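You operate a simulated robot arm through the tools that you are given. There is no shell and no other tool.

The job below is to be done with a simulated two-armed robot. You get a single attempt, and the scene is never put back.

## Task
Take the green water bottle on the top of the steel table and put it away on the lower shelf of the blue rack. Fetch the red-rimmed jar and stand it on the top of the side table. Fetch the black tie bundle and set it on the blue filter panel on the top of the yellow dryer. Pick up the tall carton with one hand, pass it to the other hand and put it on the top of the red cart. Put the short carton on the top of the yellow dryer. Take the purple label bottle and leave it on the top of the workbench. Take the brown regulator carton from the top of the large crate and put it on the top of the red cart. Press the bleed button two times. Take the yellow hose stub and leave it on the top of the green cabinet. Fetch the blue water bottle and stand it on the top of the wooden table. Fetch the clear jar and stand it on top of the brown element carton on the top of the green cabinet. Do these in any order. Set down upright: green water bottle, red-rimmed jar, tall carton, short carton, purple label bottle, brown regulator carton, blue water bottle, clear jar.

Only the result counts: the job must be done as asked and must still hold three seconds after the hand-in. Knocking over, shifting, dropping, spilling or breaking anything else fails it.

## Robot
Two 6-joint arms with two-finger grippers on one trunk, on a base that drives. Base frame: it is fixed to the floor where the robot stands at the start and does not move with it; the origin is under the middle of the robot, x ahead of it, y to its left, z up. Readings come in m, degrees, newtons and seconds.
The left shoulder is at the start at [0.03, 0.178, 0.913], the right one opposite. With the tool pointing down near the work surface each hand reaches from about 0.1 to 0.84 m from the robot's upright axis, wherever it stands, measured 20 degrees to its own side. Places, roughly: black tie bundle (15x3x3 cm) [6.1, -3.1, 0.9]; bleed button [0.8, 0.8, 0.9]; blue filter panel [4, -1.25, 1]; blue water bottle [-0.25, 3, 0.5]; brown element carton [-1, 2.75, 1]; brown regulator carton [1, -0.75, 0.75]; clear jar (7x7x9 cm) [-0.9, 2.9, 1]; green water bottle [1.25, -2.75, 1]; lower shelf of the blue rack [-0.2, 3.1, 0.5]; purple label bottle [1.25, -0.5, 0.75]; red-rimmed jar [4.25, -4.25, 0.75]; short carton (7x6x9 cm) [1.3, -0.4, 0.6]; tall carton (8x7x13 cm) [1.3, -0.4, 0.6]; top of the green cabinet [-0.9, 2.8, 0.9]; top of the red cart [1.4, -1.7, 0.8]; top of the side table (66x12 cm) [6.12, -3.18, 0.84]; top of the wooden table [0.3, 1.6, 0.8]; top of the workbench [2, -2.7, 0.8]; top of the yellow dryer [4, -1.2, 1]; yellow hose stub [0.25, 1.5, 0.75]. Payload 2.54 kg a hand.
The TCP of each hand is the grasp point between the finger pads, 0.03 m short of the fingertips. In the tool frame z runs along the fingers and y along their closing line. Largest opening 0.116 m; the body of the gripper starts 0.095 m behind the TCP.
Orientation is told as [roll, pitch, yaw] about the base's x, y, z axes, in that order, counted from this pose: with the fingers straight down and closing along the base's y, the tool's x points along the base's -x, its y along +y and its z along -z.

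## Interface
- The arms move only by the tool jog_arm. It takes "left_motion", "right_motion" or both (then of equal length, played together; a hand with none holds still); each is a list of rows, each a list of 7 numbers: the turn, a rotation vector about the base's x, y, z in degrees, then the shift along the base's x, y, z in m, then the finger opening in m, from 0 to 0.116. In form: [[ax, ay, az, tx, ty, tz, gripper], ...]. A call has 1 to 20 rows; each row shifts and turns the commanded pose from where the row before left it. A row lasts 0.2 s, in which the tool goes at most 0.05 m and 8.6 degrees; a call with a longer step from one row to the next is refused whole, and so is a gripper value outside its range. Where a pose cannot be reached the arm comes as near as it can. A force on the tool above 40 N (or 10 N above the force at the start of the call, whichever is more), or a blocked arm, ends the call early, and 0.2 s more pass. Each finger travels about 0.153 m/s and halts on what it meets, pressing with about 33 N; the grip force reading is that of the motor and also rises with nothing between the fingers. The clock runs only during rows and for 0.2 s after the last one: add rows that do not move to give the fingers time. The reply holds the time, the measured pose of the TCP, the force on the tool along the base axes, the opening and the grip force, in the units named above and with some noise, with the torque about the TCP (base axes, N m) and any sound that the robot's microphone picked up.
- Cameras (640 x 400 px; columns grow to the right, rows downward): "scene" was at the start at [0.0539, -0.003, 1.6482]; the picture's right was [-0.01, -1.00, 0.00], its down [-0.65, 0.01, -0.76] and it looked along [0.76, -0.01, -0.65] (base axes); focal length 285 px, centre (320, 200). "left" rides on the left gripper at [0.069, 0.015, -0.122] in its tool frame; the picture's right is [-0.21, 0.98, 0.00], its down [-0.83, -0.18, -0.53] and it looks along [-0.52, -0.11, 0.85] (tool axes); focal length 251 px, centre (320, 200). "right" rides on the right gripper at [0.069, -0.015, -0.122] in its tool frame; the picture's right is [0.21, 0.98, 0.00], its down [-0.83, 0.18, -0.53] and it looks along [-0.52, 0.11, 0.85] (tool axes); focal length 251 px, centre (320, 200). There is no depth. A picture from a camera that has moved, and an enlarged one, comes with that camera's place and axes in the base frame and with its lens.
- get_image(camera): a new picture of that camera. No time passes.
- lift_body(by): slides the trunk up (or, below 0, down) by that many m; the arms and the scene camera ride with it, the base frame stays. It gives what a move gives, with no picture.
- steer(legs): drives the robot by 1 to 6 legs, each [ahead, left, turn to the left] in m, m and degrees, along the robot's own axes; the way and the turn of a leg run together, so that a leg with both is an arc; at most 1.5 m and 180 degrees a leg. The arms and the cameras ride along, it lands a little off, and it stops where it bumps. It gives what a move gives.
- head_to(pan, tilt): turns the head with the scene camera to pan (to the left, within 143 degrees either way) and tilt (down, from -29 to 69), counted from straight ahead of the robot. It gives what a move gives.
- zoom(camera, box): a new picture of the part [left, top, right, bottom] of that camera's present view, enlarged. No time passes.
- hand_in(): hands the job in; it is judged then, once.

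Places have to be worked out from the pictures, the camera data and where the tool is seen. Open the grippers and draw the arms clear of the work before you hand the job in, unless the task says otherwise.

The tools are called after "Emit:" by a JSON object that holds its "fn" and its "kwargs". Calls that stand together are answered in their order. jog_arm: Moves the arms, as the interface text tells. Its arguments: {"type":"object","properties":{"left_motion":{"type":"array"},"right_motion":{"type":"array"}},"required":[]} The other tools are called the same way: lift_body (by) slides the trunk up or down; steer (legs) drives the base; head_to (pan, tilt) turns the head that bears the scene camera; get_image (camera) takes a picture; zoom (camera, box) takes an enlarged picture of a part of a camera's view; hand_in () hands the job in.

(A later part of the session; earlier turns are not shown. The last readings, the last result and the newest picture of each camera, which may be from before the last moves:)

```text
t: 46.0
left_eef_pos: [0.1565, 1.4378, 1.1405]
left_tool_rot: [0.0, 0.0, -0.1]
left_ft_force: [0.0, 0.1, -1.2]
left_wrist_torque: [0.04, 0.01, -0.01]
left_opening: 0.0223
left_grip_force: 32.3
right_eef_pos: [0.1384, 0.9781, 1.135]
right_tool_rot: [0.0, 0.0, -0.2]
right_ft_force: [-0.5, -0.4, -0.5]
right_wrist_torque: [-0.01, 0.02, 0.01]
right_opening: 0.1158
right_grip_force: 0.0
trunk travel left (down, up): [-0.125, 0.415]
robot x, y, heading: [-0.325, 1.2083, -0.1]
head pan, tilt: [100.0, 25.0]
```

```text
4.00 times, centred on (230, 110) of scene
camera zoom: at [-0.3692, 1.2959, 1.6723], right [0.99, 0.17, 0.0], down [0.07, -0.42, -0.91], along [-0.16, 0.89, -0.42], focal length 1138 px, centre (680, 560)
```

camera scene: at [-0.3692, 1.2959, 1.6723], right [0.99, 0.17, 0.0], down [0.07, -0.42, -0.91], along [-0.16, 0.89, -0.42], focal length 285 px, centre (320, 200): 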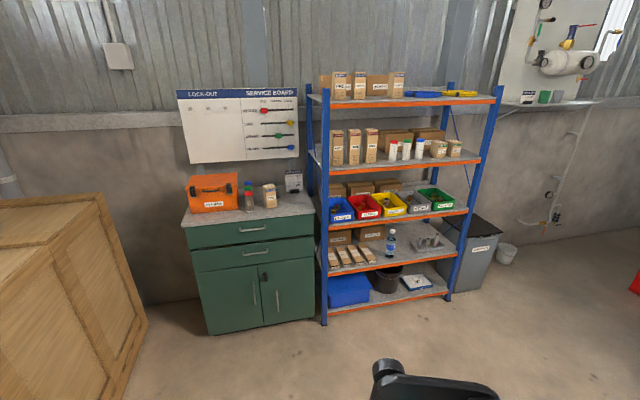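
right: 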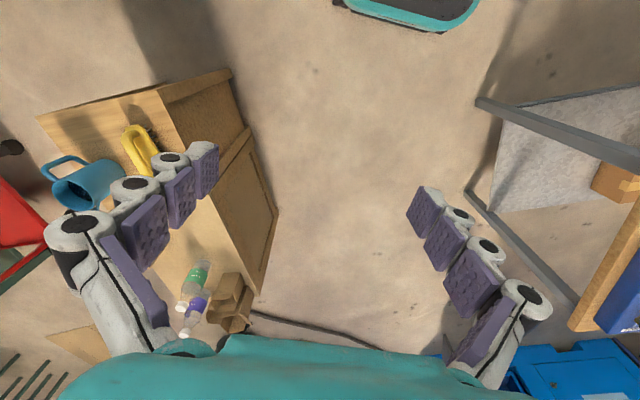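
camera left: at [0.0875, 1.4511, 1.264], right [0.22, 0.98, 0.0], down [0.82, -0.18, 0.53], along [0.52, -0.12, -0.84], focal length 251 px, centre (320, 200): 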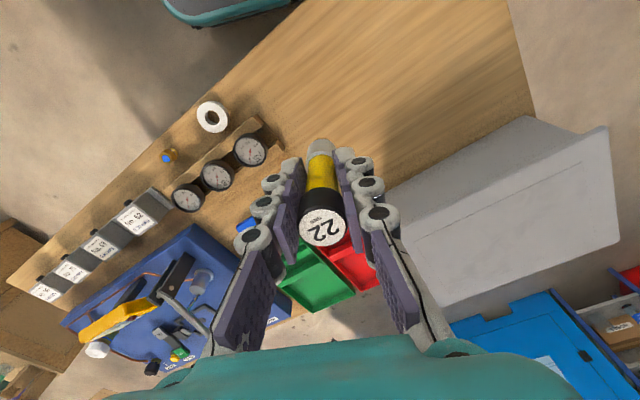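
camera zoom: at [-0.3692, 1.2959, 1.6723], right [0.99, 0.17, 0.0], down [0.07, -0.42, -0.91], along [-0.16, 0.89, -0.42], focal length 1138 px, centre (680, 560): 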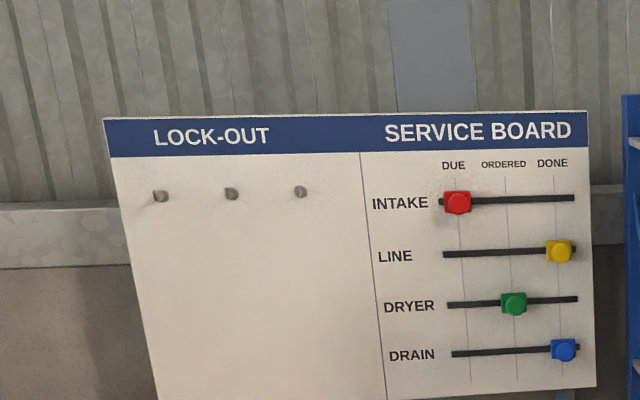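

Emit:
{"fn": "zoom", "kwargs": {"camera": "scene", "box": [180, 160, 320, 240]}}

Emit:
{"fn": "zoom", "kwargs": {"camera": "scene", "box": [310, 180, 480, 320]}}

```text
4.57 times, centred on (250, 200) of scene
camera zoom: at [-0.3692, 1.2959, 1.6723], right [0.99, 0.17, 0.0], down [0.07, -0.42, -0.91], along [-0.16, 0.89, -0.42], focal length 1301 px, centre (640, 200)
```

zoom: 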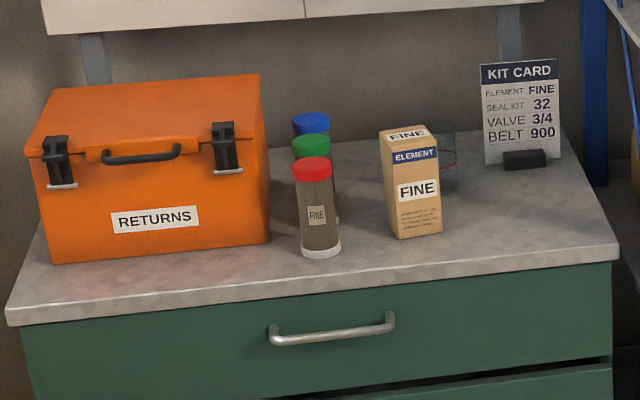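

```text
2.86 times, centred on (395, 250) of scene
camera zoom: at [-0.3692, 1.2959, 1.6723], right [0.99, 0.17, 0.0], down [0.07, -0.42, -0.91], along [-0.16, 0.89, -0.42], focal length 813 px, centre (106, 57)
```

zoom: 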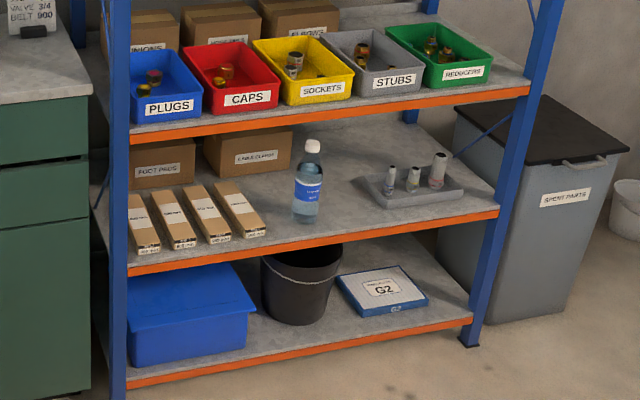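

The stub is held. The cabinet front edge runs from (-1.30, 2.44) to (-0.64, 2.70) at z about 0.93 (room turned about 22°), with the clear jar behind the brown carton. I raise the trunk 0.1 m and retract the right hand before driving there.

Emit:
{"fn": "lift_body", "kwargs": {"by": 0.1}}

Emit:
{"fn": "jog_arm", "kwargs": {"right_motion": [[0, 0, 0, -0.04, 0, 0, 0.116], [0, 0, 0, -0.04, 0, 0, 0.116], [0, 0, 0, -0.04, 0, 0, 0.116], [0, 0, 0, -0.04, 0, 0, 0.116], [0, 0, 0, -0.04, 0, 0, 0.116], [0, 0, 0, -0.03, 0, 0, 0.116]]}}

Emit:
{"fn": "steer", "kwargs": {"legs": [[0, 0, 112.1], [0.8, -0.28, 0]]}}

Emit:
{"fn": "head_to", "kwargs": {"pan": 15, "tilt": 35}}

Emit:
{"fn": "get_image", "kwargs": {"camera": "scene"}}

Emit:
{"fn": "zoom", "kwargs": {"camera": "scene", "box": [200, 90, 360, 190]}}

```text
t: 47.4
left_eef_pos: [0.1564, 1.4371, 1.2413]
left_tool_rot: [0.0, -0.1, -0.1]
left_ft_force: [-0.4, 0.3, -1.1]
left_wrist_torque: [0.0, 0.01, 0.0]
left_opening: 0.0222
left_grip_force: 32.8
right_eef_pos: [0.1386, 0.9779, 1.2344]
right_tool_rot: [0.0, 0.1, -0.1]
right_ft_force: [-0.1, 0.3, 0.4]
right_wrist_torque: [0.0, 0.03, 0.02]
right_opening: 0.1161
right_grip_force: 0.0
trunk travel left (down, up): [-0.225, 0.315]
robot x, y, heading: [-0.3249, 1.2055, 0.1]
head pan, tilt: [100.0, 25.0]
```

```text
t: 48.8
left_eef_pos: [0.1552, 1.4373, 1.2415]
left_tool_rot: [0.1, -0.1, -0.2]
left_ft_force: [-0.1, 0.4, -1.1]
left_wrist_torque: [0.0, 0.01, 0.0]
left_opening: 0.0222
left_grip_force: 33.0
right_eef_pos: [-0.0933, 0.9795, 1.2352]
right_tool_rot: [0.0, 0.1, -0.1]
right_ft_force: [-0.8, 0.2, 0.3]
right_wrist_torque: [0.03, -0.04, 0.01]
right_opening: 0.1161
right_grip_force: 0.1
trunk travel left (down, up): [-0.225, 0.315]
robot x, y, heading: [-0.3244, 1.2054, -0.1]
head pan, tilt: [100.0, 25.0]
```

```text
t: 57.9
left_eef_pos: [-0.7141, 2.4268, 1.2398]
left_tool_rot: [0.0, 0.1, 109.9]
left_ft_force: [0.6, 0.1, -0.9]
left_wrist_torque: [-0.02, -0.02, -0.01]
left_opening: 0.0219
left_grip_force: 32.9
right_eef_pos: [-0.1986, 2.3501, 1.2355]
right_tool_rot: [0.0, 0.0, 110.0]
right_ft_force: [-1.0, 0.3, -0.1]
right_wrist_torque: [-0.05, -0.02, 0.0]
right_opening: 0.116
right_grip_force: 0.1
trunk travel left (down, up): [-0.225, 0.315]
robot x, y, heading: [-0.3381, 2.0577, 109.8]
head pan, tilt: [100.0, 25.0]
```

```text
t: 59.5
left_eef_pos: [-0.7136, 2.4249, 1.2403]
left_tool_rot: [0.0, 0.0, 110.0]
left_ft_force: [-0.2, 0.1, -1.1]
left_wrist_torque: [-0.05, 0.01, -0.06]
left_opening: 0.0218
left_grip_force: 33.0
right_eef_pos: [-0.1979, 2.3482, 1.2355]
right_tool_rot: [0.0, 0.0, 110.0]
right_ft_force: [-0.7, -0.9, 0.2]
right_wrist_torque: [0.01, 0.01, 0.0]
right_opening: 0.116
right_grip_force: 0.0
trunk travel left (down, up): [-0.225, 0.315]
robot x, y, heading: [-0.3315, 2.0553, 109.9]
head pan, tilt: [15.0, 35.0]
```

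```text
taken
camera scene: at [-0.3746, 2.097, 1.7565], right [0.82, 0.57, 0.0], down [0.33, -0.47, -0.82], along [-0.47, 0.67, -0.57], focal length 285 px, centre (320, 200)
```

scene: 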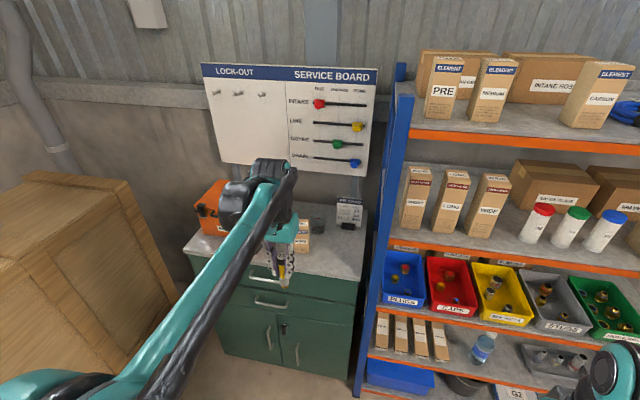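

```text
4.00 times, centred on (280, 140) of scene
camera zoom: at [-0.3746, 2.097, 1.7565], right [0.82, 0.57, 0.0], down [0.33, -0.47, -0.82], along [-0.47, 0.67, -0.57], focal length 1138 px, centre (480, 440)
```

zoom: 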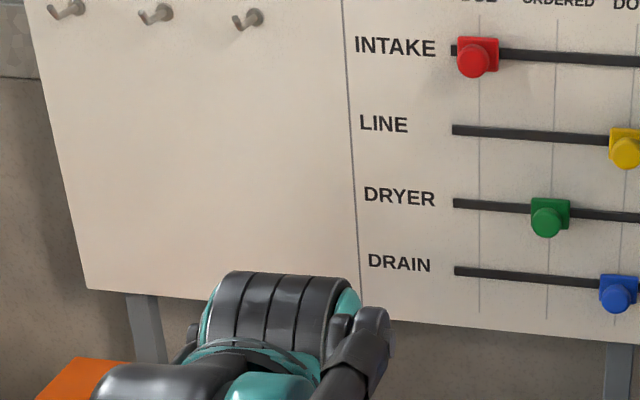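

The robot is at (-0.33, 2.06) heading 109.9. I look at the cabinet top through both the wrist camera and a scene zoom.

Emit:
{"fn": "get_image", "kwargs": {"camera": "left"}}

Emit:
{"fn": "zoom", "kwargs": {"camera": "scene", "box": [180, 170, 400, 310]}}

Emit:
{"fn": "get_image", "kwargs": {"camera": "right"}}

```text
taken
camera left: at [-0.7023, 2.3548, 1.3634], right [-0.99, -0.13, 0.0], down [-0.11, 0.84, 0.53], along [-0.07, 0.53, -0.85], focal length 251 px, centre (320, 200)
```

left: 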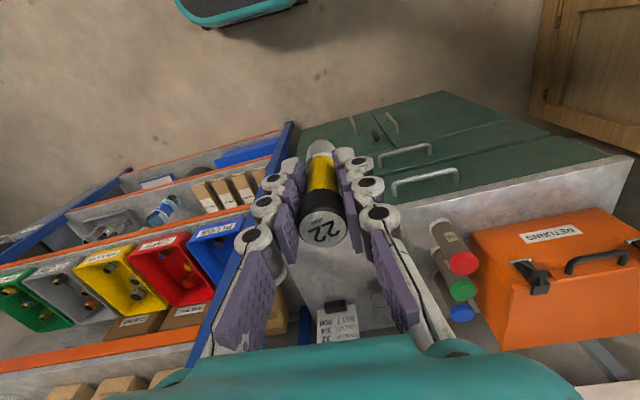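

```text
2.86 times, centred on (290, 240) of scene
camera zoom: at [-0.3746, 2.097, 1.7565], right [0.82, 0.57, 0.0], down [0.33, -0.47, -0.82], along [-0.47, 0.67, -0.57], focal length 813 px, centre (406, 86)
```

zoom: 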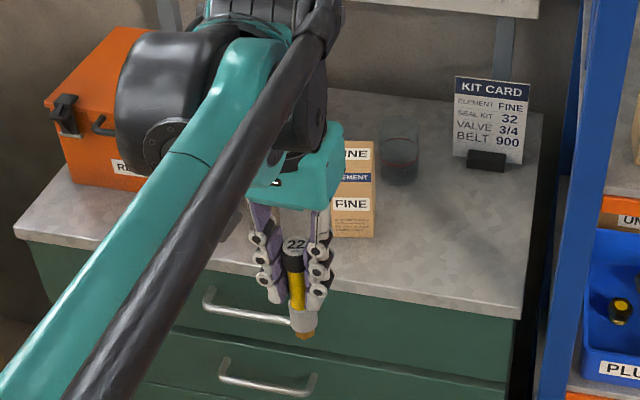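

```text
taken
camera right: at [-0.1596, 2.29, 1.3568], right [-0.85, -0.53, 0.0], down [-0.45, 0.71, 0.53], along [-0.29, 0.45, -0.85], focal length 251 px, centre (320, 200)
```

right: 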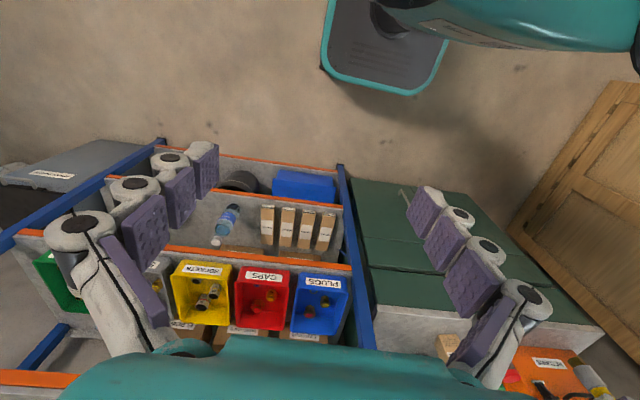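

Cabinet layout: carton front-right bottom corner about (-0.876, 2.737), height about 0.125; jar at about (-0.915, 2.857). I drive 0.28 m closer to the cabinet.

Emit:
{"fn": "steer", "kwargs": {"legs": [[0.28, 0.03, 2.2]]}}

Emit:
{"fn": "head_to", "kwargs": {"pan": 15, "tilt": 45}}

Emit:
{"fn": "get_image", "kwargs": {"camera": "scene"}}

Emit:
{"fn": "get_image", "kwargs": {"camera": "left"}}

```text
t: 61.4
left_eef_pos: [-0.8571, 2.6628, 1.2404]
left_tool_rot: [0.0, 0.0, 112.0]
left_ft_force: [0.0, 0.2, -1.2]
left_wrist_torque: [-0.03, -0.01, 0.02]
left_opening: 0.0221
left_grip_force: 32.9
right_eef_pos: [-0.3378, 2.6055, 1.235]
right_tool_rot: [-0.1, 0.1, 112.1]
right_ft_force: [0.1, 0.9, 0.0]
right_wrist_torque: [-0.03, -0.03, -0.01]
right_opening: 0.1158
right_grip_force: 0.1
trunk travel left (down, up): [-0.225, 0.315]
robot x, y, heading: [-0.4617, 2.3055, 112.0]
head pan, tilt: [15.0, 35.0]
```

```text
t: 62.2
left_eef_pos: [-0.8553, 2.662, 1.2411]
left_tool_rot: [0.1, 0.0, 112.1]
left_ft_force: [0.2, 0.7, -0.1]
left_wrist_torque: [-0.01, 0.01, -0.01]
left_opening: 0.0224
left_grip_force: 33.0
right_eef_pos: [-0.337, 2.6052, 1.2353]
right_tool_rot: [0.0, -0.1, 112.1]
right_ft_force: [0.2, -0.6, -1.2]
right_wrist_torque: [0.03, 0.04, 0.01]
right_opening: 0.1157
right_grip_force: 0.1
trunk travel left (down, up): [-0.225, 0.315]
robot x, y, heading: [-0.4597, 2.3051, 112.3]
head pan, tilt: [15.0, 45.0]
```

```text
taken
camera scene: at [-0.5002, 2.3405, 1.7417], right [0.8, 0.6, 0.0], down [0.43, -0.56, -0.71], along [-0.43, 0.56, -0.71], focal length 285 px, centre (320, 200)
```

scene: 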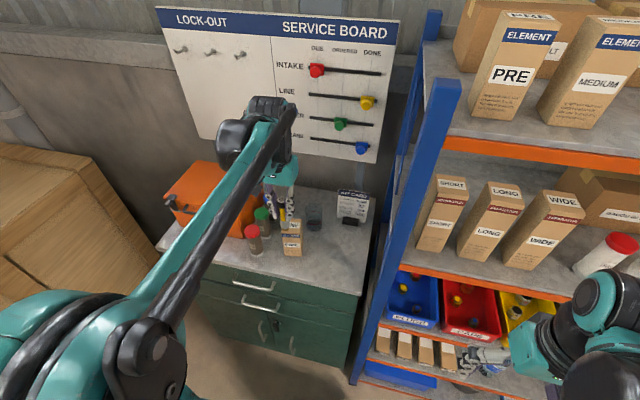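

```text
taken
camera left: at [-0.8415, 2.5911, 1.3636], right [-0.99, -0.17, 0.0], down [-0.14, 0.83, 0.53], along [-0.09, 0.53, -0.85], focal length 251 px, centre (320, 200)
```

left: 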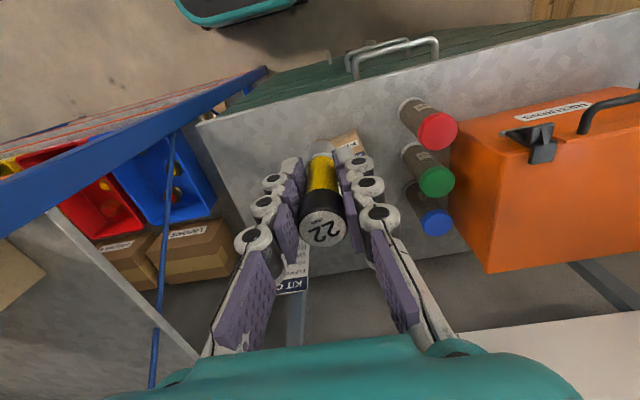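

The left hand holds the stub just in front of the carton. I move it to the clear area on the right at (-0.765, 2.745) and descend to just above the top.

Emit:
{"fn": "jog_arm", "kwargs": {"left_motion": [[0, 0, 0, 0.03, 0.0277, 0, 0.01], [0, 0, 0, 0.03, 0.0277, 0, 0.01], [0, 0, 0, 0.03, 0.0277, 0, 0.01], [0, 0, 0, 0, 0, -0.05, 0.01], [0, 0, 0, 0, 0, -0.05, 0.01], [0, 0, 0, 0, 0, -0.05, 0.01], [0, 0, 0, 0, 0, -0.05, 0.01], [0, 0, 0, 0, 0, 0, 0.01]]}}

Emit:
{"fn": "get_image", "kwargs": {"camera": "left"}}

Emit:
{"fn": "zoom", "kwargs": {"camera": "scene", "box": [200, 160, 400, 290]}}

```text
t: 64.0
left_eef_pos: [-0.7646, 2.7435, 1.0405]
left_tool_rot: [0.0, 0.0, 112.2]
left_ft_force: [-0.2, -0.3, -1.3]
left_wrist_torque: [0.05, -0.04, 0.03]
left_opening: 0.0221
left_grip_force: 33.1
right_eef_pos: [-0.337, 2.6058, 1.2355]
right_tool_rot: [0.0, 0.0, 112.2]
right_ft_force: [0.1, -0.7, 0.3]
right_wrist_torque: [0.05, 0.01, -0.01]
right_opening: 0.1159
right_grip_force: 0.1
trunk travel left (down, up): [-0.225, 0.315]
robot x, y, heading: [-0.466, 2.3006, 112.0]
head pan, tilt: [15.0, 45.0]
```

```text
taken
camera left: at [-0.7508, 2.6734, 1.164], right [-0.99, -0.17, 0.0], down [-0.14, 0.83, 0.53], along [-0.09, 0.53, -0.85], focal length 251 px, centre (320, 200)
```

left: 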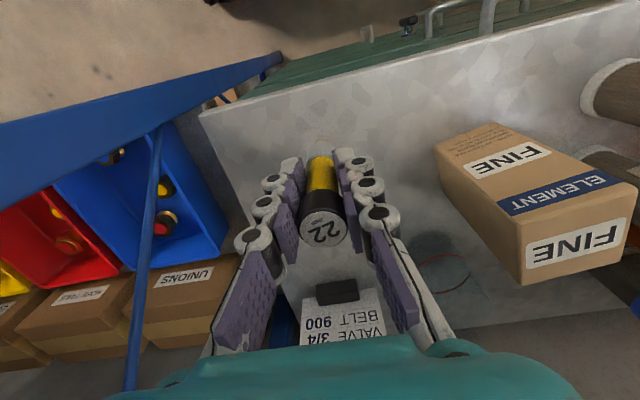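

```text
3.08 times, centred on (300, 225) of scene
camera zoom: at [-0.4999, 2.3399, 1.7418], right [0.8, 0.6, 0.0], down [0.43, -0.56, -0.71], along [-0.43, 0.56, -0.71], focal length 876 px, centre (382, 123)
```

zoom: 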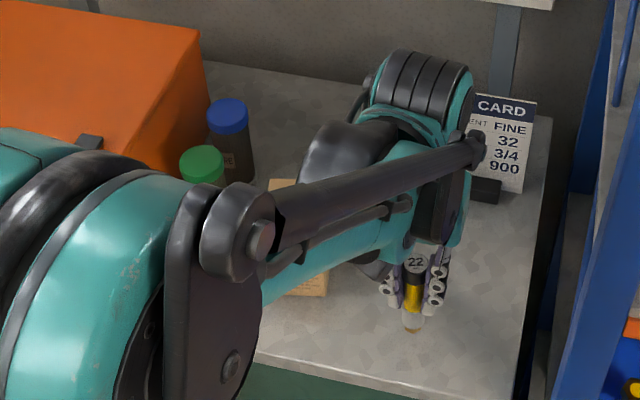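

Clear area confirmed. I lower slowly until contact.

Emit:
{"fn": "jog_arm", "kwargs": {"left_motion": [[0, 0, 0, 0, 0, -0.02, 0.01], [0, 0, 0, 0, 0, -0.008, 0.01], [0, 0, 0, 0, 0, -0.004, 0.01], [0, 0, 0, 0, 0, 0, 0.01]]}}

```text
t: 65.0
left_eef_pos: [-0.7652, 2.7447, 1.0073]
left_tool_rot: [0.0, 0.0, 112.1]
left_ft_force: [-0.1, 0.9, -0.6]
left_wrist_torque: [-0.02, 0.01, 0.0]
left_opening: 0.0221
left_grip_force: 33.2
right_eef_pos: [-0.338, 2.6053, 1.2351]
right_tool_rot: [0.1, 0.0, 112.1]
right_ft_force: [0.8, 0.3, -0.3]
right_wrist_torque: [-0.02, -0.01, 0.01]
right_opening: 0.116
right_grip_force: 0.1
trunk travel left (down, up): [-0.225, 0.315]
robot x, y, heading: [-0.4612, 2.302, 112.3]
head pan, tilt: [15.0, 45.0]
```

Emit:
{"fn": "jog_arm", "kwargs": {"left_motion": [[0, 0, 0, 0, 0, -0.003, 0.01], [0, 0, 0, 0, 0, -0.003, 0.01], [0, 0, 0, 0, 0, -0.003, 0.01]]}}

Emit:
{"fn": "zoom", "kwargs": {"camera": "scene", "box": [300, 220, 380, 280]}}

```text
t: 65.8
left_eef_pos: [-0.7661, 2.7442, 1.0005]
left_tool_rot: [0.0, -0.1, 112.1]
left_ft_force: [-2.6, 3.8, 26.4]
left_wrist_torque: [0.49, 0.26, 0.02]
left_opening: 0.0221
left_grip_force: 32.9
right_eef_pos: [-0.3364, 2.6044, 1.2355]
right_tool_rot: [0.0, -0.1, 112.1]
right_ft_force: [0.4, 0.8, -0.3]
right_wrist_torque: [0.03, 0.01, -0.02]
right_opening: 0.1159
right_grip_force: 0.1
trunk travel left (down, up): [-0.225, 0.315]
robot x, y, heading: [-0.4585, 2.3052, 112.1]
head pan, tilt: [15.0, 45.0]
```

```text
6.67 times, centred on (340, 250) of scene
camera zoom: at [-0.4991, 2.3394, 1.7421], right [0.8, 0.6, 0.0], down [0.43, -0.56, -0.71], along [-0.43, 0.56, -0.71], focal length 1897 px, centre (187, -133)
```

zoom: 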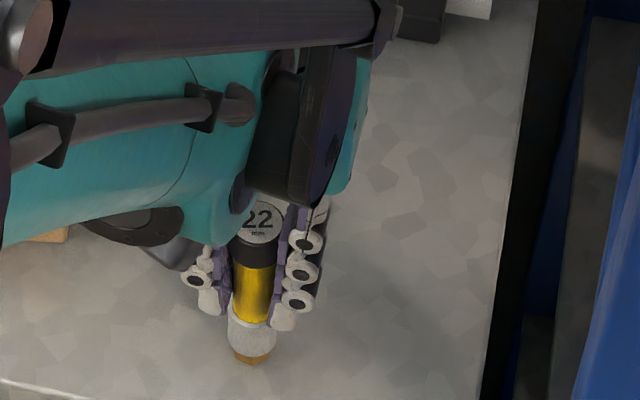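

Contact (26 N), so the cabinet top is at about 0.93. I relieve 1.5 mm and open gently to 5 cm.

Emit:
{"fn": "jog_arm", "kwargs": {"left_motion": [[0, 0, 0, 0, 0, 0.0015, 0.01], [0, 0, 0, 0, 0, 0, 0.024], [0, 0, 0, 0, 0, 0, 0.028], [0, 0, 0, 0, 0, 0, 0.035], [0, 0, 0, 0, 0, 0, 0.05], [0, 0, 0, 0, 0, 0, 0.05]]}}

Emit:
{"fn": "zoom", "kwargs": {"camera": "scene", "box": [300, 220, 380, 280]}}

Emit:
{"fn": "get_image", "kwargs": {"camera": "left"}}

```text
t: 67.2
left_eef_pos: [-0.7655, 2.7456, 1.0022]
left_tool_rot: [0.0, 0.0, 112.1]
left_ft_force: [-0.4, 0.6, -0.4]
left_wrist_torque: [0.0, -0.01, 0.03]
left_opening: 0.0501
left_grip_force: 0.1
right_eef_pos: [-0.3378, 2.6045, 1.2346]
right_tool_rot: [0.0, 0.0, 112.1]
right_ft_force: [-0.2, 0.4, -0.8]
right_wrist_torque: [-0.01, -0.01, 0.03]
right_opening: 0.116
right_grip_force: 0.0
trunk travel left (down, up): [-0.225, 0.315]
robot x, y, heading: [-0.463, 2.3087, 112.1]
head pan, tilt: [15.0, 45.0]
```

```text
6.67 times, centred on (340, 250) of scene
camera zoom: at [-0.5003, 2.3408, 1.7417], right [0.8, 0.6, 0.0], down [0.43, -0.56, -0.71], along [-0.43, 0.56, -0.71], focal length 1897 px, centre (187, -133)
```

zoom: 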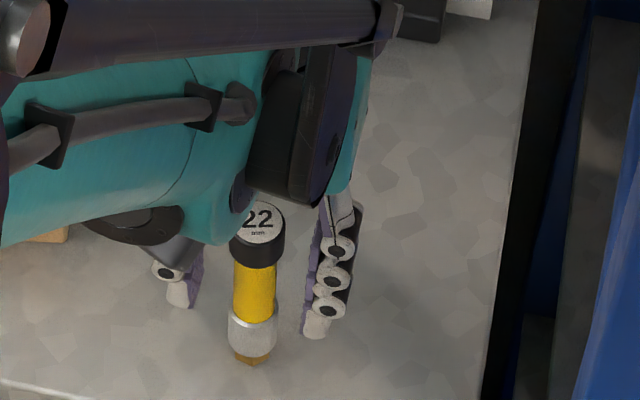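

```text
taken
camera left: at [-0.7517, 2.6739, 1.1241], right [-0.99, -0.17, 0.0], down [-0.14, 0.83, 0.53], along [-0.09, 0.53, -0.85], focal length 251 px, centre (320, 200)
```

left: 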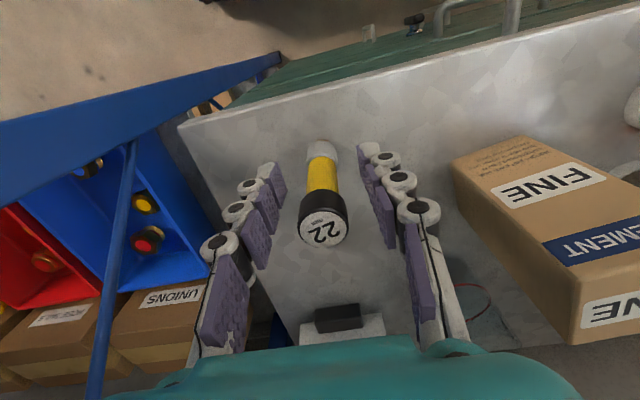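

The stub stands upright on the cabinet. I raise the hand and move over the jar area for a look.

Emit:
{"fn": "jog_arm", "kwargs": {"left_motion": [[0, 0, 0, 0, 0, 0.03, 0.05], [0, 0, 0, 0, 0, 0.05, 0.05], [0, 0, 0, 0, 0, 0.05, 0.05], [0, 0, 0, 0, 0, 0.05, 0.05], [0, 0, 0, 0, 0, 0.05, 0.116], [0, 0, 0, -0.0375, 0.0275, 0, 0.116], [0, 0, 0, -0.0375, 0.0275, 0, 0.116], [0, 0, 0, -0.0375, 0.0275, 0, 0.116], [0, 0, 0, -0.0375, 0.0275, 0, 0.116], [0, 0, 0, 0, 0, 0, 0.116]]}}

Emit:
{"fn": "get_image", "kwargs": {"camera": "left"}}

Emit:
{"fn": "zoom", "kwargs": {"camera": "scene", "box": [200, 160, 400, 290]}}

```text
t: 69.4
left_eef_pos: [-0.9137, 2.8527, 1.233]
left_tool_rot: [0.0, 0.0, 112.1]
left_ft_force: [0.2, -1.6, 0.6]
left_wrist_torque: [0.03, 0.01, -0.02]
left_opening: 0.1158
left_grip_force: 0.0
right_eef_pos: [-0.3367, 2.6044, 1.2348]
right_tool_rot: [0.0, -0.1, 112.1]
right_ft_force: [0.2, -0.6, -0.4]
right_wrist_torque: [0.04, 0.02, -0.01]
right_opening: 0.116
right_grip_force: 0.1
trunk travel left (down, up): [-0.225, 0.315]
robot x, y, heading: [-0.4609, 2.3039, 112.1]
head pan, tilt: [15.0, 45.0]
```

```text
taken
camera left: at [-0.9004, 2.7833, 1.3552], right [-0.99, -0.17, 0.0], down [-0.14, 0.83, 0.53], along [-0.09, 0.53, -0.84], focal length 251 px, centre (320, 200)
```

left: 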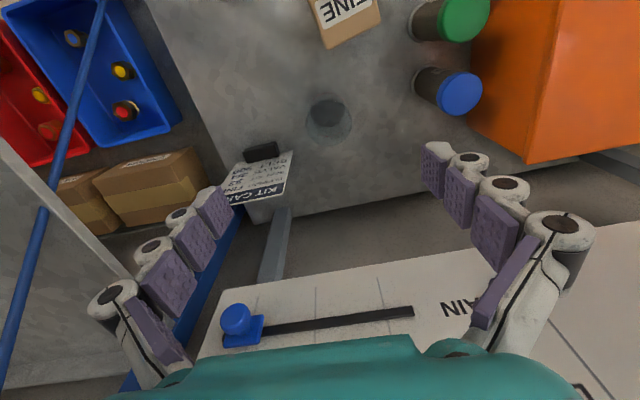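

```text
3.08 times, centred on (300, 225) of scene
camera zoom: at [-0.4988, 2.3392, 1.7418], right [0.8, 0.6, 0.0], down [0.43, -0.56, -0.71], along [-0.43, 0.56, -0.71], focal length 876 px, centre (382, 123)
```

zoom: 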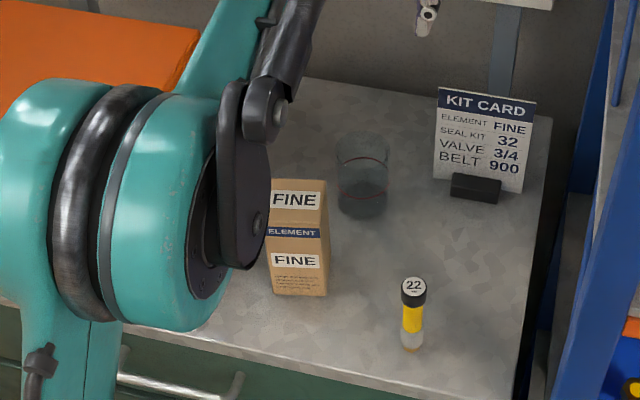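

I zoom on the jar in the left wrist view to locate it precisely.

Emit:
{"fn": "zoom", "kwargs": {"camera": "left", "box": [260, 60, 400, 160]}}

Emit:
{"fn": "zoom", "kwargs": {"camera": "scene", "box": [275, 190, 355, 250]}}

```text
4.00 times, centred on (330, 110) of left
camera zoom: at [-0.9004, 2.7833, 1.3552], right [-0.99, -0.17, 0.0], down [-0.14, 0.83, 0.53], along [-0.09, 0.53, -0.84], focal length 1006 px, centre (280, 560)
```

zoom: 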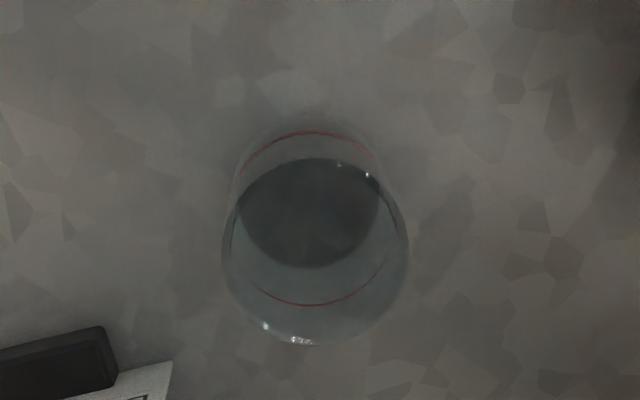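

```text
6.67 times, centred on (315, 220) of scene
camera zoom: at [-0.4988, 2.3392, 1.7418], right [0.8, 0.6, 0.0], down [0.43, -0.56, -0.71], along [-0.43, 0.56, -0.71], focal length 1897 px, centre (353, 67)
```

zoom: 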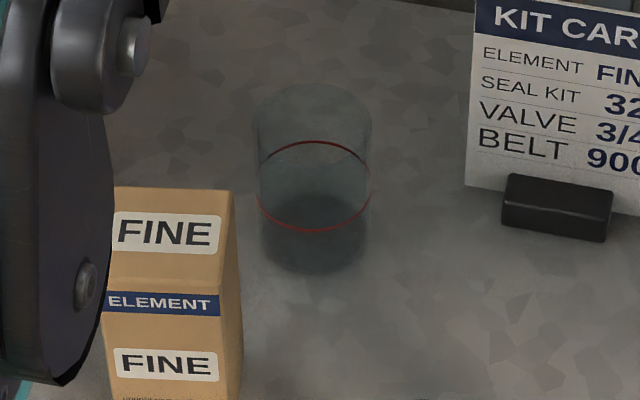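

Jar located at about (-0.9275, 2.870). Before grasping I take a wrist view from above the carton to measure its top.

Emit:
{"fn": "jog_arm", "kwargs": {"left_motion": [[0, 0, 0, 0.006, -0.04, 0, 0.116], [0, 0, 0, 0.006, -0.04, 0, 0.116], [0, 0, 0, 0.006, -0.04, 0, 0.116], [0, 0, 0, 0, 0, 0, 0.116]]}}

Emit:
{"fn": "get_image", "kwargs": {"camera": "left"}}

Emit:
{"fn": "zoom", "kwargs": {"camera": "left", "box": [250, 80, 410, 180]}}

Emit:
{"fn": "zoom", "kwargs": {"camera": "scene", "box": [230, 180, 370, 270]}}

```text
t: 70.4
left_eef_pos: [-0.8985, 2.7357, 1.23]
left_tool_rot: [0.0, 0.0, 112.1]
left_ft_force: [-0.3, -0.8, 0.0]
left_wrist_torque: [-0.05, -0.01, 0.0]
left_opening: 0.116
left_grip_force: 0.0
right_eef_pos: [-0.3376, 2.607, 1.2347]
right_tool_rot: [0.0, 0.1, 112.1]
right_ft_force: [-1.0, 0.3, 0.1]
right_wrist_torque: [-0.02, -0.01, 0.01]
right_opening: 0.1161
right_grip_force: 0.0
trunk travel left (down, up): [-0.225, 0.315]
robot x, y, heading: [-0.4637, 2.3052, 112.1]
head pan, tilt: [15.0, 45.0]
```

```text
taken
camera left: at [-0.8843, 2.6651, 1.3535], right [-0.99, -0.17, 0.0], down [-0.14, 0.83, 0.53], along [-0.09, 0.53, -0.85], focal length 251 px, centre (320, 200)
```

left: 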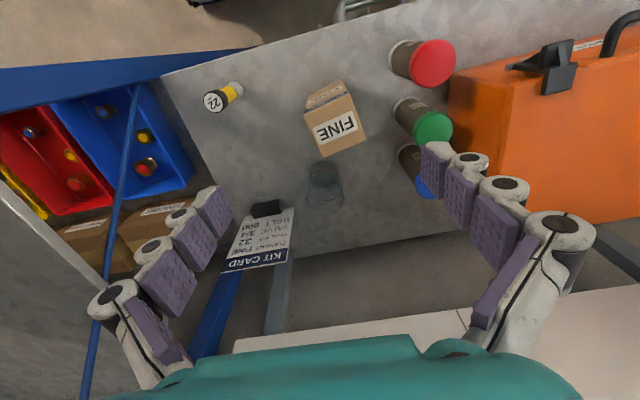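

```text
4.00 times, centred on (330, 130) of left
camera zoom: at [-0.8843, 2.6651, 1.3535], right [-0.99, -0.17, 0.0], down [-0.14, 0.83, 0.53], along [-0.09, 0.53, -0.85], focal length 1006 px, centre (280, 480)
```

zoom: 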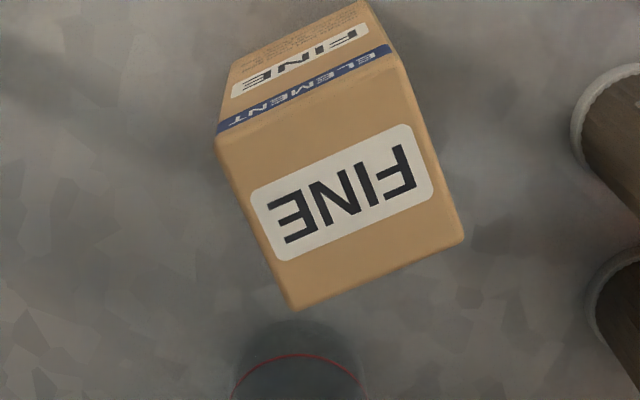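

```text
4.44 times, centred on (300, 225) of scene
camera zoom: at [-0.5008, 2.3426, 1.7416], right [0.8, 0.6, 0.0], down [0.43, -0.56, -0.71], along [-0.43, 0.56, -0.71], focal length 1265 px, centre (409, 89)
```

zoom: 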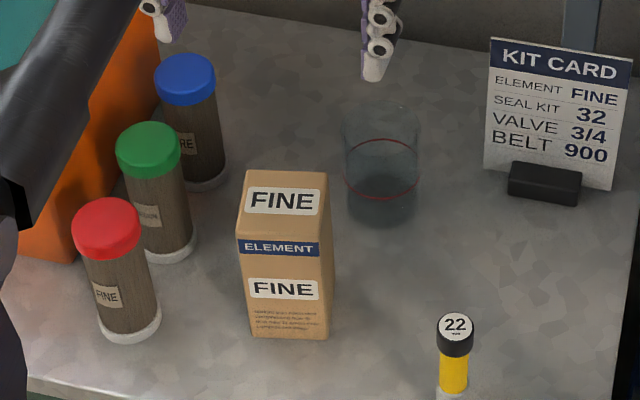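

Both views agree: carton top centre (-0.919, 2.747, 1.051), about 6 cm square. I move over the jar and descend to just above its rim.

Emit:
{"fn": "jog_arm", "kwargs": {"left_motion": [[0, 0, 0, -0.0097, 0.0448, 0, 0.116], [0, 0, 0, -0.0097, 0.0448, 0, 0.116], [0, 0, 0, -0.0097, 0.0448, 0, 0.116], [0, 0, 0, 0, 0, -0.05, 0.116], [0, 0, 0, 0, 0, -0.05, 0.116], [0, 0, 0, 0, 0, -0.04, 0.116], [0, 0, 0, 0, 0, 0, 0.116]]}}

Emit:
{"fn": "zoom", "kwargs": {"camera": "left", "box": [160, 50, 480, 250]}}

Emit:
{"fn": "zoom", "kwargs": {"camera": "scene", "box": [230, 180, 370, 270]}}

```text
t: 72.0
left_eef_pos: [-0.9274, 2.8698, 1.0922]
left_tool_rot: [0.0, 0.0, 112.1]
left_ft_force: [0.5, 0.4, 1.0]
left_wrist_torque: [-0.03, 0.0, 0.01]
left_opening: 0.116
left_grip_force: 0.1
right_eef_pos: [-0.3368, 2.6036, 1.2343]
right_tool_rot: [0.0, 0.0, 112.1]
right_ft_force: [-0.1, -0.3, 0.0]
right_wrist_torque: [0.0, 0.02, -0.01]
right_opening: 0.116
right_grip_force: 0.1
trunk travel left (down, up): [-0.225, 0.315]
robot x, y, heading: [-0.4636, 2.3043, 112.2]
head pan, tilt: [15.0, 45.0]
```

```text
2.00 times, centred on (320, 150) of left
camera zoom: at [-0.9124, 2.7984, 1.2148], right [-0.99, -0.17, 0.0], down [-0.14, 0.83, 0.53], along [-0.09, 0.53, -0.85], focal length 503 px, centre (320, 300)
```

zoom: 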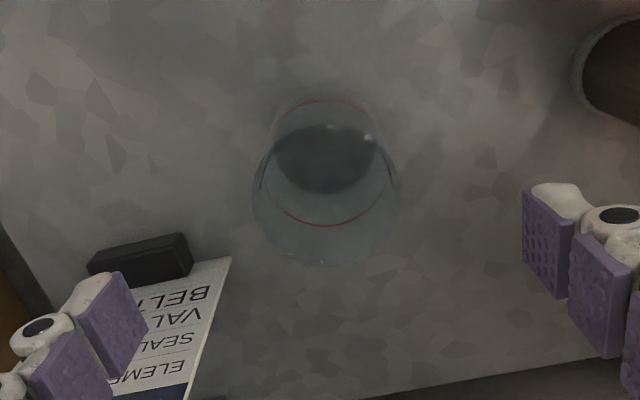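

```text
4.44 times, centred on (300, 225) of scene
camera zoom: at [-0.5, 2.3406, 1.7417], right [0.8, 0.6, 0.0], down [0.43, -0.56, -0.71], along [-0.43, 0.56, -0.71], focal length 1265 px, centre (409, 89)
```

zoom: 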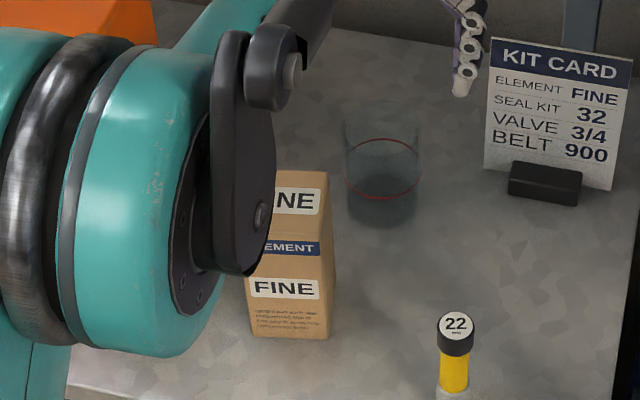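

The jar is between the fingers; the kit card stays about 4 cm ahead of the right finger. I descend to z 0.995 and close softly on the jar.

Emit:
{"fn": "jog_arm", "kwargs": {"left_motion": [[0, 0, 0, -0.001, 0.002, -0.04, 0.116], [0, 0, 0, 0, 0, -0.03, 0.116], [0, 0, 0, 0, 0, -0.027, 0.116], [0, 0, 0, 0, 0, 0, 0.116], [0, 0, 0, 0, 0, 0, 0.09], [0, 0, 0, 0, 0, 0, 0.075], [0, 0, 0, 0, 0, 0, 0.06], [0, 0, 0, 0, 0, 0, 0.06]]}}

Emit:
{"fn": "get_image", "kwargs": {"camera": "left"}}

Emit:
{"fn": "zoom", "kwargs": {"camera": "scene", "box": [230, 160, 370, 250]}}

```text
t: 73.8
left_eef_pos: [-0.9276, 2.8717, 0.995]
left_tool_rot: [0.0, 0.0, 112.2]
left_ft_force: [-0.5, -0.1, 0.2]
left_wrist_torque: [-0.04, 0.0, -0.01]
left_opening: 0.0617
left_grip_force: 32.6
right_eef_pos: [-0.3376, 2.6044, 1.2342]
right_tool_rot: [0.0, 0.0, 112.1]
right_ft_force: [0.1, 0.2, 0.5]
right_wrist_torque: [0.0, 0.0, 0.02]
right_opening: 0.1158
right_grip_force: 0.0
trunk travel left (down, up): [-0.225, 0.315]
robot x, y, heading: [-0.4598, 2.3049, 112.2]
head pan, tilt: [15.0, 45.0]
```

```text
taken
camera left: at [-0.9136, 2.8011, 1.1175], right [-0.99, -0.17, 0.0], down [-0.14, 0.83, 0.53], along [-0.09, 0.53, -0.85], focal length 251 px, centre (320, 200)
```

left: 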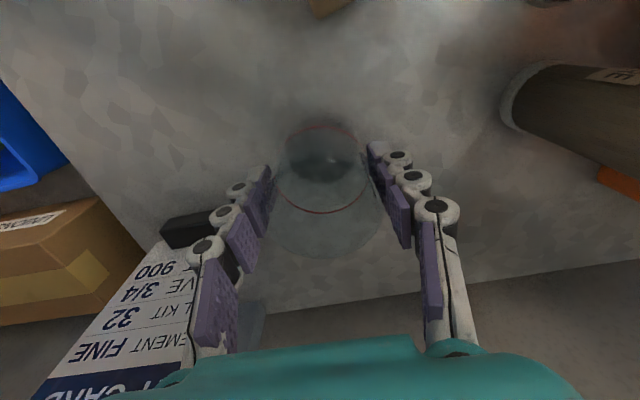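

```text
4.44 times, centred on (300, 205) of scene
camera zoom: at [-0.5003, 2.3408, 1.7417], right [0.8, 0.6, 0.0], down [0.43, -0.56, -0.71], along [-0.43, 0.56, -0.71], focal length 1265 px, centre (409, 178)
```

zoom: 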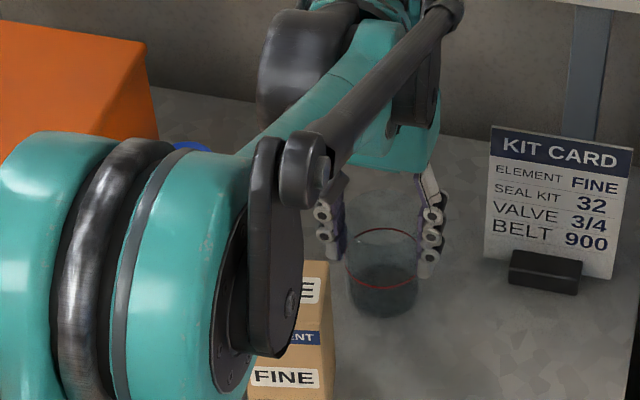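

Gripped (jar about 62 mm across). I lift it straight up 0.17 m and check its seating.

Emit:
{"fn": "jog_arm", "kwargs": {"left_motion": [[0, 0, 0, 0, 0, 0.01, 0.055], [0, 0, 0, 0, 0, 0.03, 0.055], [0, 0, 0, 0, 0, 0.045, 0.055], [0, 0, 0, 0, 0, 0.045, 0.055], [0, 0, 0, 0, 0, 0.04, 0.055], [0, 0, 0, 0, 0, 0, 0.055]]}}

Emit:
{"fn": "zoom", "kwargs": {"camera": "left", "box": [220, 80, 420, 260]}}

Emit:
{"fn": "zoom", "kwargs": {"camera": "scene", "box": [230, 140, 370, 230]}}

```text
t: 75.2
left_eef_pos: [-0.9291, 2.8723, 1.1641]
left_tool_rot: [0.0, 0.0, 112.1]
left_ft_force: [-0.1, 0.7, -0.7]
left_wrist_torque: [-0.03, -0.02, -0.02]
left_opening: 0.0616
left_grip_force: 32.7
right_eef_pos: [-0.338, 2.6046, 1.2351]
right_tool_rot: [0.0, 0.0, 112.0]
right_ft_force: [-0.5, 0.1, 0.6]
right_wrist_torque: [-0.03, -0.01, -0.02]
right_opening: 0.1158
right_grip_force: 0.0
trunk travel left (down, up): [-0.225, 0.315]
robot x, y, heading: [-0.4609, 2.3037, 112.1]
head pan, tilt: [15.0, 45.0]
```

```text
2.22 times, centred on (320, 170) of left
camera zoom: at [-0.9148, 2.8014, 1.2872], right [-0.99, -0.17, 0.0], down [-0.14, 0.83, 0.53], along [-0.09, 0.53, -0.85], focal length 559 px, centre (320, 267)
```

zoom: 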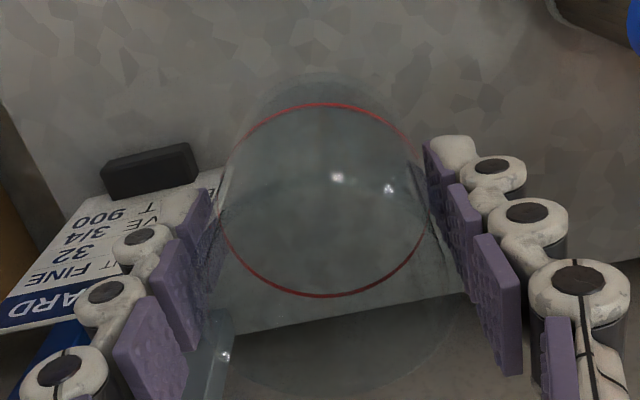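

```text
4.44 times, centred on (300, 185) of scene
camera zoom: at [-0.5009, 2.3415, 1.7416], right [0.8, 0.6, 0.0], down [0.43, -0.56, -0.71], along [-0.43, 0.56, -0.71], focal length 1265 px, centre (409, 267)
```

zoom: 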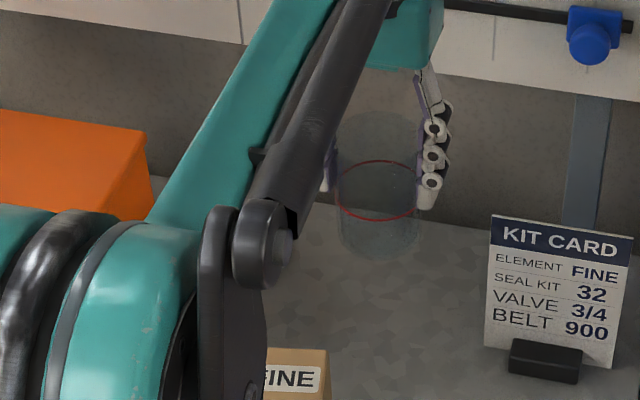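

The jar is centred on the TCP within 2 mm, its base about 65 mm below. I carry it over the carton at clearance height.

Emit:
{"fn": "jog_arm", "kwargs": {"left_motion": [[0, 0, 0, 0.0031, -0.0411, 0, 0.055], [0, 0, 0, 0.0031, -0.0411, 0, 0.055], [0, 0, 0, 0.0031, -0.0411, 0, 0.055], [0, 0, 0, 0, 0, 0, 0.055], [0, 0, 0, 0, 0, 0, 0.055]]}}

Emit:
{"fn": "get_image", "kwargs": {"camera": "left"}}

Emit:
{"fn": "zoom", "kwargs": {"camera": "left", "box": [220, 60, 420, 240]}}

Emit:
{"fn": "zoom", "kwargs": {"camera": "scene", "box": [230, 160, 370, 250]}}

```text
t: 76.4
left_eef_pos: [-0.9174, 2.7481, 1.1638]
left_tool_rot: [0.0, 0.0, 112.1]
left_ft_force: [0.9, 0.0, -0.5]
left_wrist_torque: [0.0, 0.01, -0.02]
left_opening: 0.0615
left_grip_force: 32.9
right_eef_pos: [-0.3372, 2.6039, 1.2344]
right_tool_rot: [0.0, 0.0, 112.2]
right_ft_force: [0.2, -0.4, 0.5]
right_wrist_torque: [0.03, 0.01, 0.0]
right_opening: 0.1158
right_grip_force: 0.1
trunk travel left (down, up): [-0.225, 0.315]
robot x, y, heading: [-0.4613, 2.3052, 112.3]
head pan, tilt: [15.0, 45.0]
```

```text
taken
camera left: at [-0.9038, 2.677, 1.2875], right [-0.99, -0.17, 0.0], down [-0.14, 0.83, 0.53], along [-0.09, 0.53, -0.85], focal length 251 px, centre (320, 200)
```

left: 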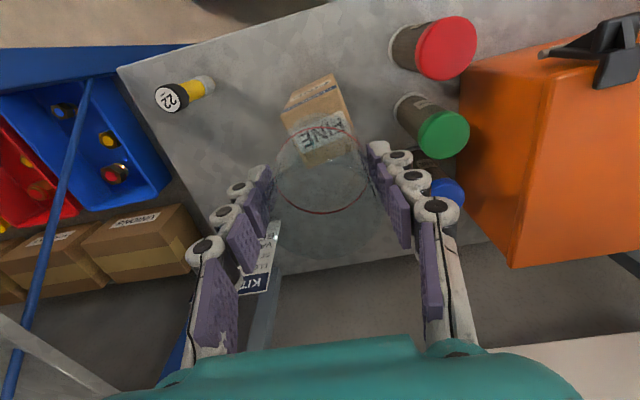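

```text
2.22 times, centred on (320, 150) of left
camera zoom: at [-0.9038, 2.677, 1.2875], right [-0.99, -0.17, 0.0], down [-0.14, 0.83, 0.53], along [-0.09, 0.53, -0.85], focal length 559 px, centre (320, 311)
```

zoom: 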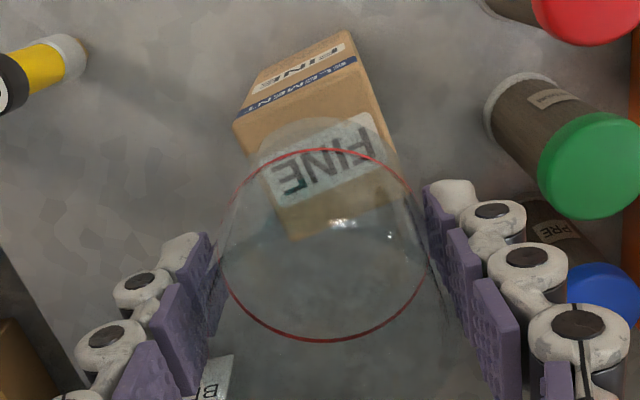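

```text
4.44 times, centred on (300, 205) of scene
camera zoom: at [-0.5002, 2.3399, 1.7417], right [0.8, 0.6, 0.0], down [0.43, -0.56, -0.71], along [-0.43, 0.56, -0.71], focal length 1265 px, centre (409, 178)
```

zoom: 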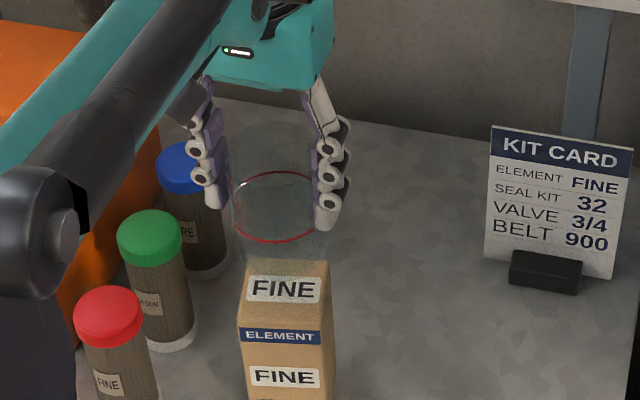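

The carton top centre lies within 2 mm of the jar's axis. I lower until contact.

Emit:
{"fn": "jog_arm", "kwargs": {"left_motion": [[0, 0, 0, -0.001, 0.001, -0.02, 0.055], [0, 0, 0, 0, 0, -0.012, 0.055], [0, 0, 0, 0, 0, -0.006, 0.055], [0, 0, 0, 0, 0, 0, 0.055]]}}

Emit:
{"fn": "zoom", "kwargs": {"camera": "scene", "box": [260, 170, 330, 230]}}

```text
t: 77.4
left_eef_pos: [-0.9183, 2.7495, 1.1262]
left_tool_rot: [0.0, -0.1, 112.1]
left_ft_force: [0.0, -0.2, -0.2]
left_wrist_torque: [-0.02, 0.0, -0.01]
left_opening: 0.0614
left_grip_force: 33.3
right_eef_pos: [-0.3379, 2.6057, 1.2344]
right_tool_rot: [0.0, 0.0, 112.2]
right_ft_force: [0.4, 0.4, -0.8]
right_wrist_torque: [0.0, 0.01, 0.01]
right_opening: 0.1162
right_grip_force: 0.1
trunk travel left (down, up): [-0.225, 0.315]
robot x, y, heading: [-0.4584, 2.3055, 111.8]
head pan, tilt: [15.0, 45.0]
```

```text
6.67 times, centred on (295, 200) of scene
camera zoom: at [-0.5003, 2.3406, 1.7417], right [0.8, 0.6, 0.0], down [0.43, -0.56, -0.71], along [-0.43, 0.56, -0.71], focal length 1897 px, centre (487, 200)
```

zoom: 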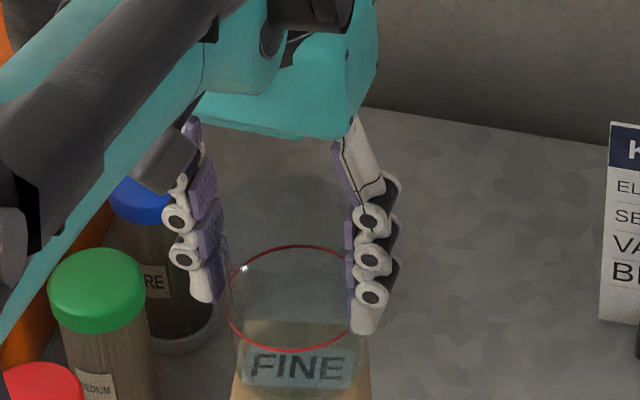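

Emit:
{"fn": "jog_arm", "kwargs": {"left_motion": [[0, 0, 0, 0, 0, -0.003, 0.055], [0, 0, 0, 0, 0, -0.003, 0.055], [0, 0, 0, 0, 0, -0.002, 0.055]]}}

```text
t: 78.2
left_eef_pos: [-0.9175, 2.7473, 1.119]
left_tool_rot: [0.2, 0.0, 112.1]
left_ft_force: [-1.9, -2.3, 24.4]
left_wrist_torque: [-0.01, 0.17, -0.19]
left_opening: 0.0612
left_grip_force: 33.6
right_eef_pos: [-0.3368, 2.6047, 1.2349]
right_tool_rot: [0.1, -0.1, 112.0]
right_ft_force: [0.6, -0.3, -0.1]
right_wrist_torque: [0.01, -0.01, 0.02]
right_opening: 0.1162
right_grip_force: 0.1
trunk travel left (down, up): [-0.225, 0.315]
robot x, y, heading: [-0.4622, 2.3069, 112.0]
head pan, tilt: [15.0, 45.0]
```

Contact at z 1.119 (24 N). I relieve slightly and open gently.

Emit:
{"fn": "jog_arm", "kwargs": {"left_motion": [[0, 0, 0, 0, 0, 0.0018, 0.055], [0, 0, 0, 0, 0, 0, 0.062], [0, 0, 0, 0, 0, 0, 0.065], [0, 0, 0, 0, 0, 0, 0.075], [0, 0, 0, 0, 0, 0, 0.1], [0, 0, 0, 0, 0, 0, 0.116], [0, 0, 0, 0, 0, 0, 0.116]]}}

Emit:
{"fn": "zoom", "kwargs": {"camera": "scene", "box": [250, 170, 350, 260]}}

Emit:
{"fn": "get_image", "kwargs": {"camera": "left"}}

```text
t: 79.8
left_eef_pos: [-0.92, 2.7497, 1.1188]
left_tool_rot: [0.0, 0.0, 112.1]
left_ft_force: [-0.2, -0.7, -0.3]
left_wrist_torque: [0.0, 0.02, 0.02]
left_opening: 0.1161
left_grip_force: 0.0
right_eef_pos: [-0.3375, 2.605, 1.2357]
right_tool_rot: [-0.1, 0.0, 112.1]
right_ft_force: [-0.8, -1.0, -0.1]
right_wrist_torque: [0.01, -0.01, 0.0]
right_opening: 0.1158
right_grip_force: 0.1
trunk travel left (down, up): [-0.225, 0.315]
robot x, y, heading: [-0.4635, 2.3047, 112.0]
head pan, tilt: [15.0, 45.0]
```

```text
4.44 times, centred on (300, 215) of scene
camera zoom: at [-0.5003, 2.3408, 1.7417], right [0.8, 0.6, 0.0], down [0.43, -0.56, -0.71], along [-0.43, 0.56, -0.71], focal length 1265 px, centre (409, 133)
```

zoom: 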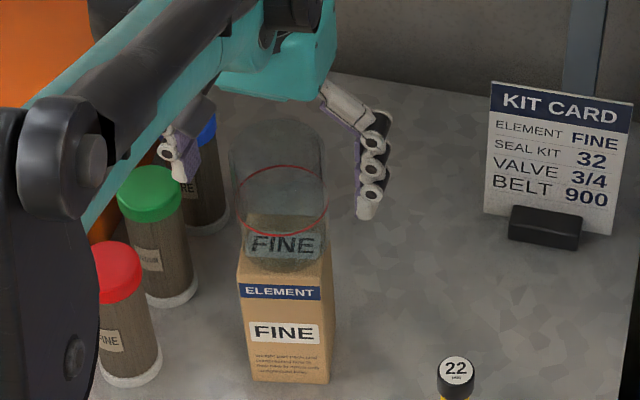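

```text
taken
camera left: at [-0.9051, 2.6787, 1.2424], right [-0.99, -0.17, 0.0], down [-0.14, 0.83, 0.53], along [-0.09, 0.53, -0.85], focal length 251 px, centre (320, 200)
```

left: 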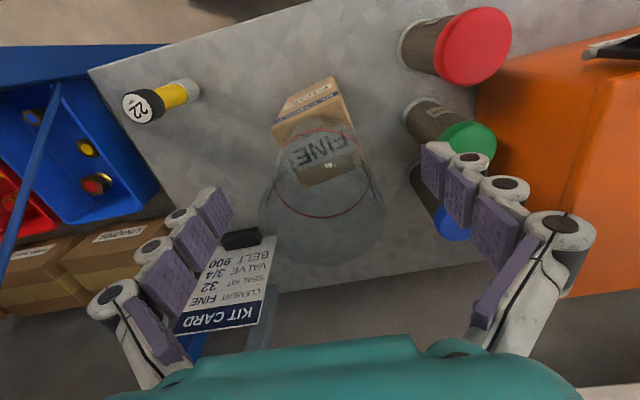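

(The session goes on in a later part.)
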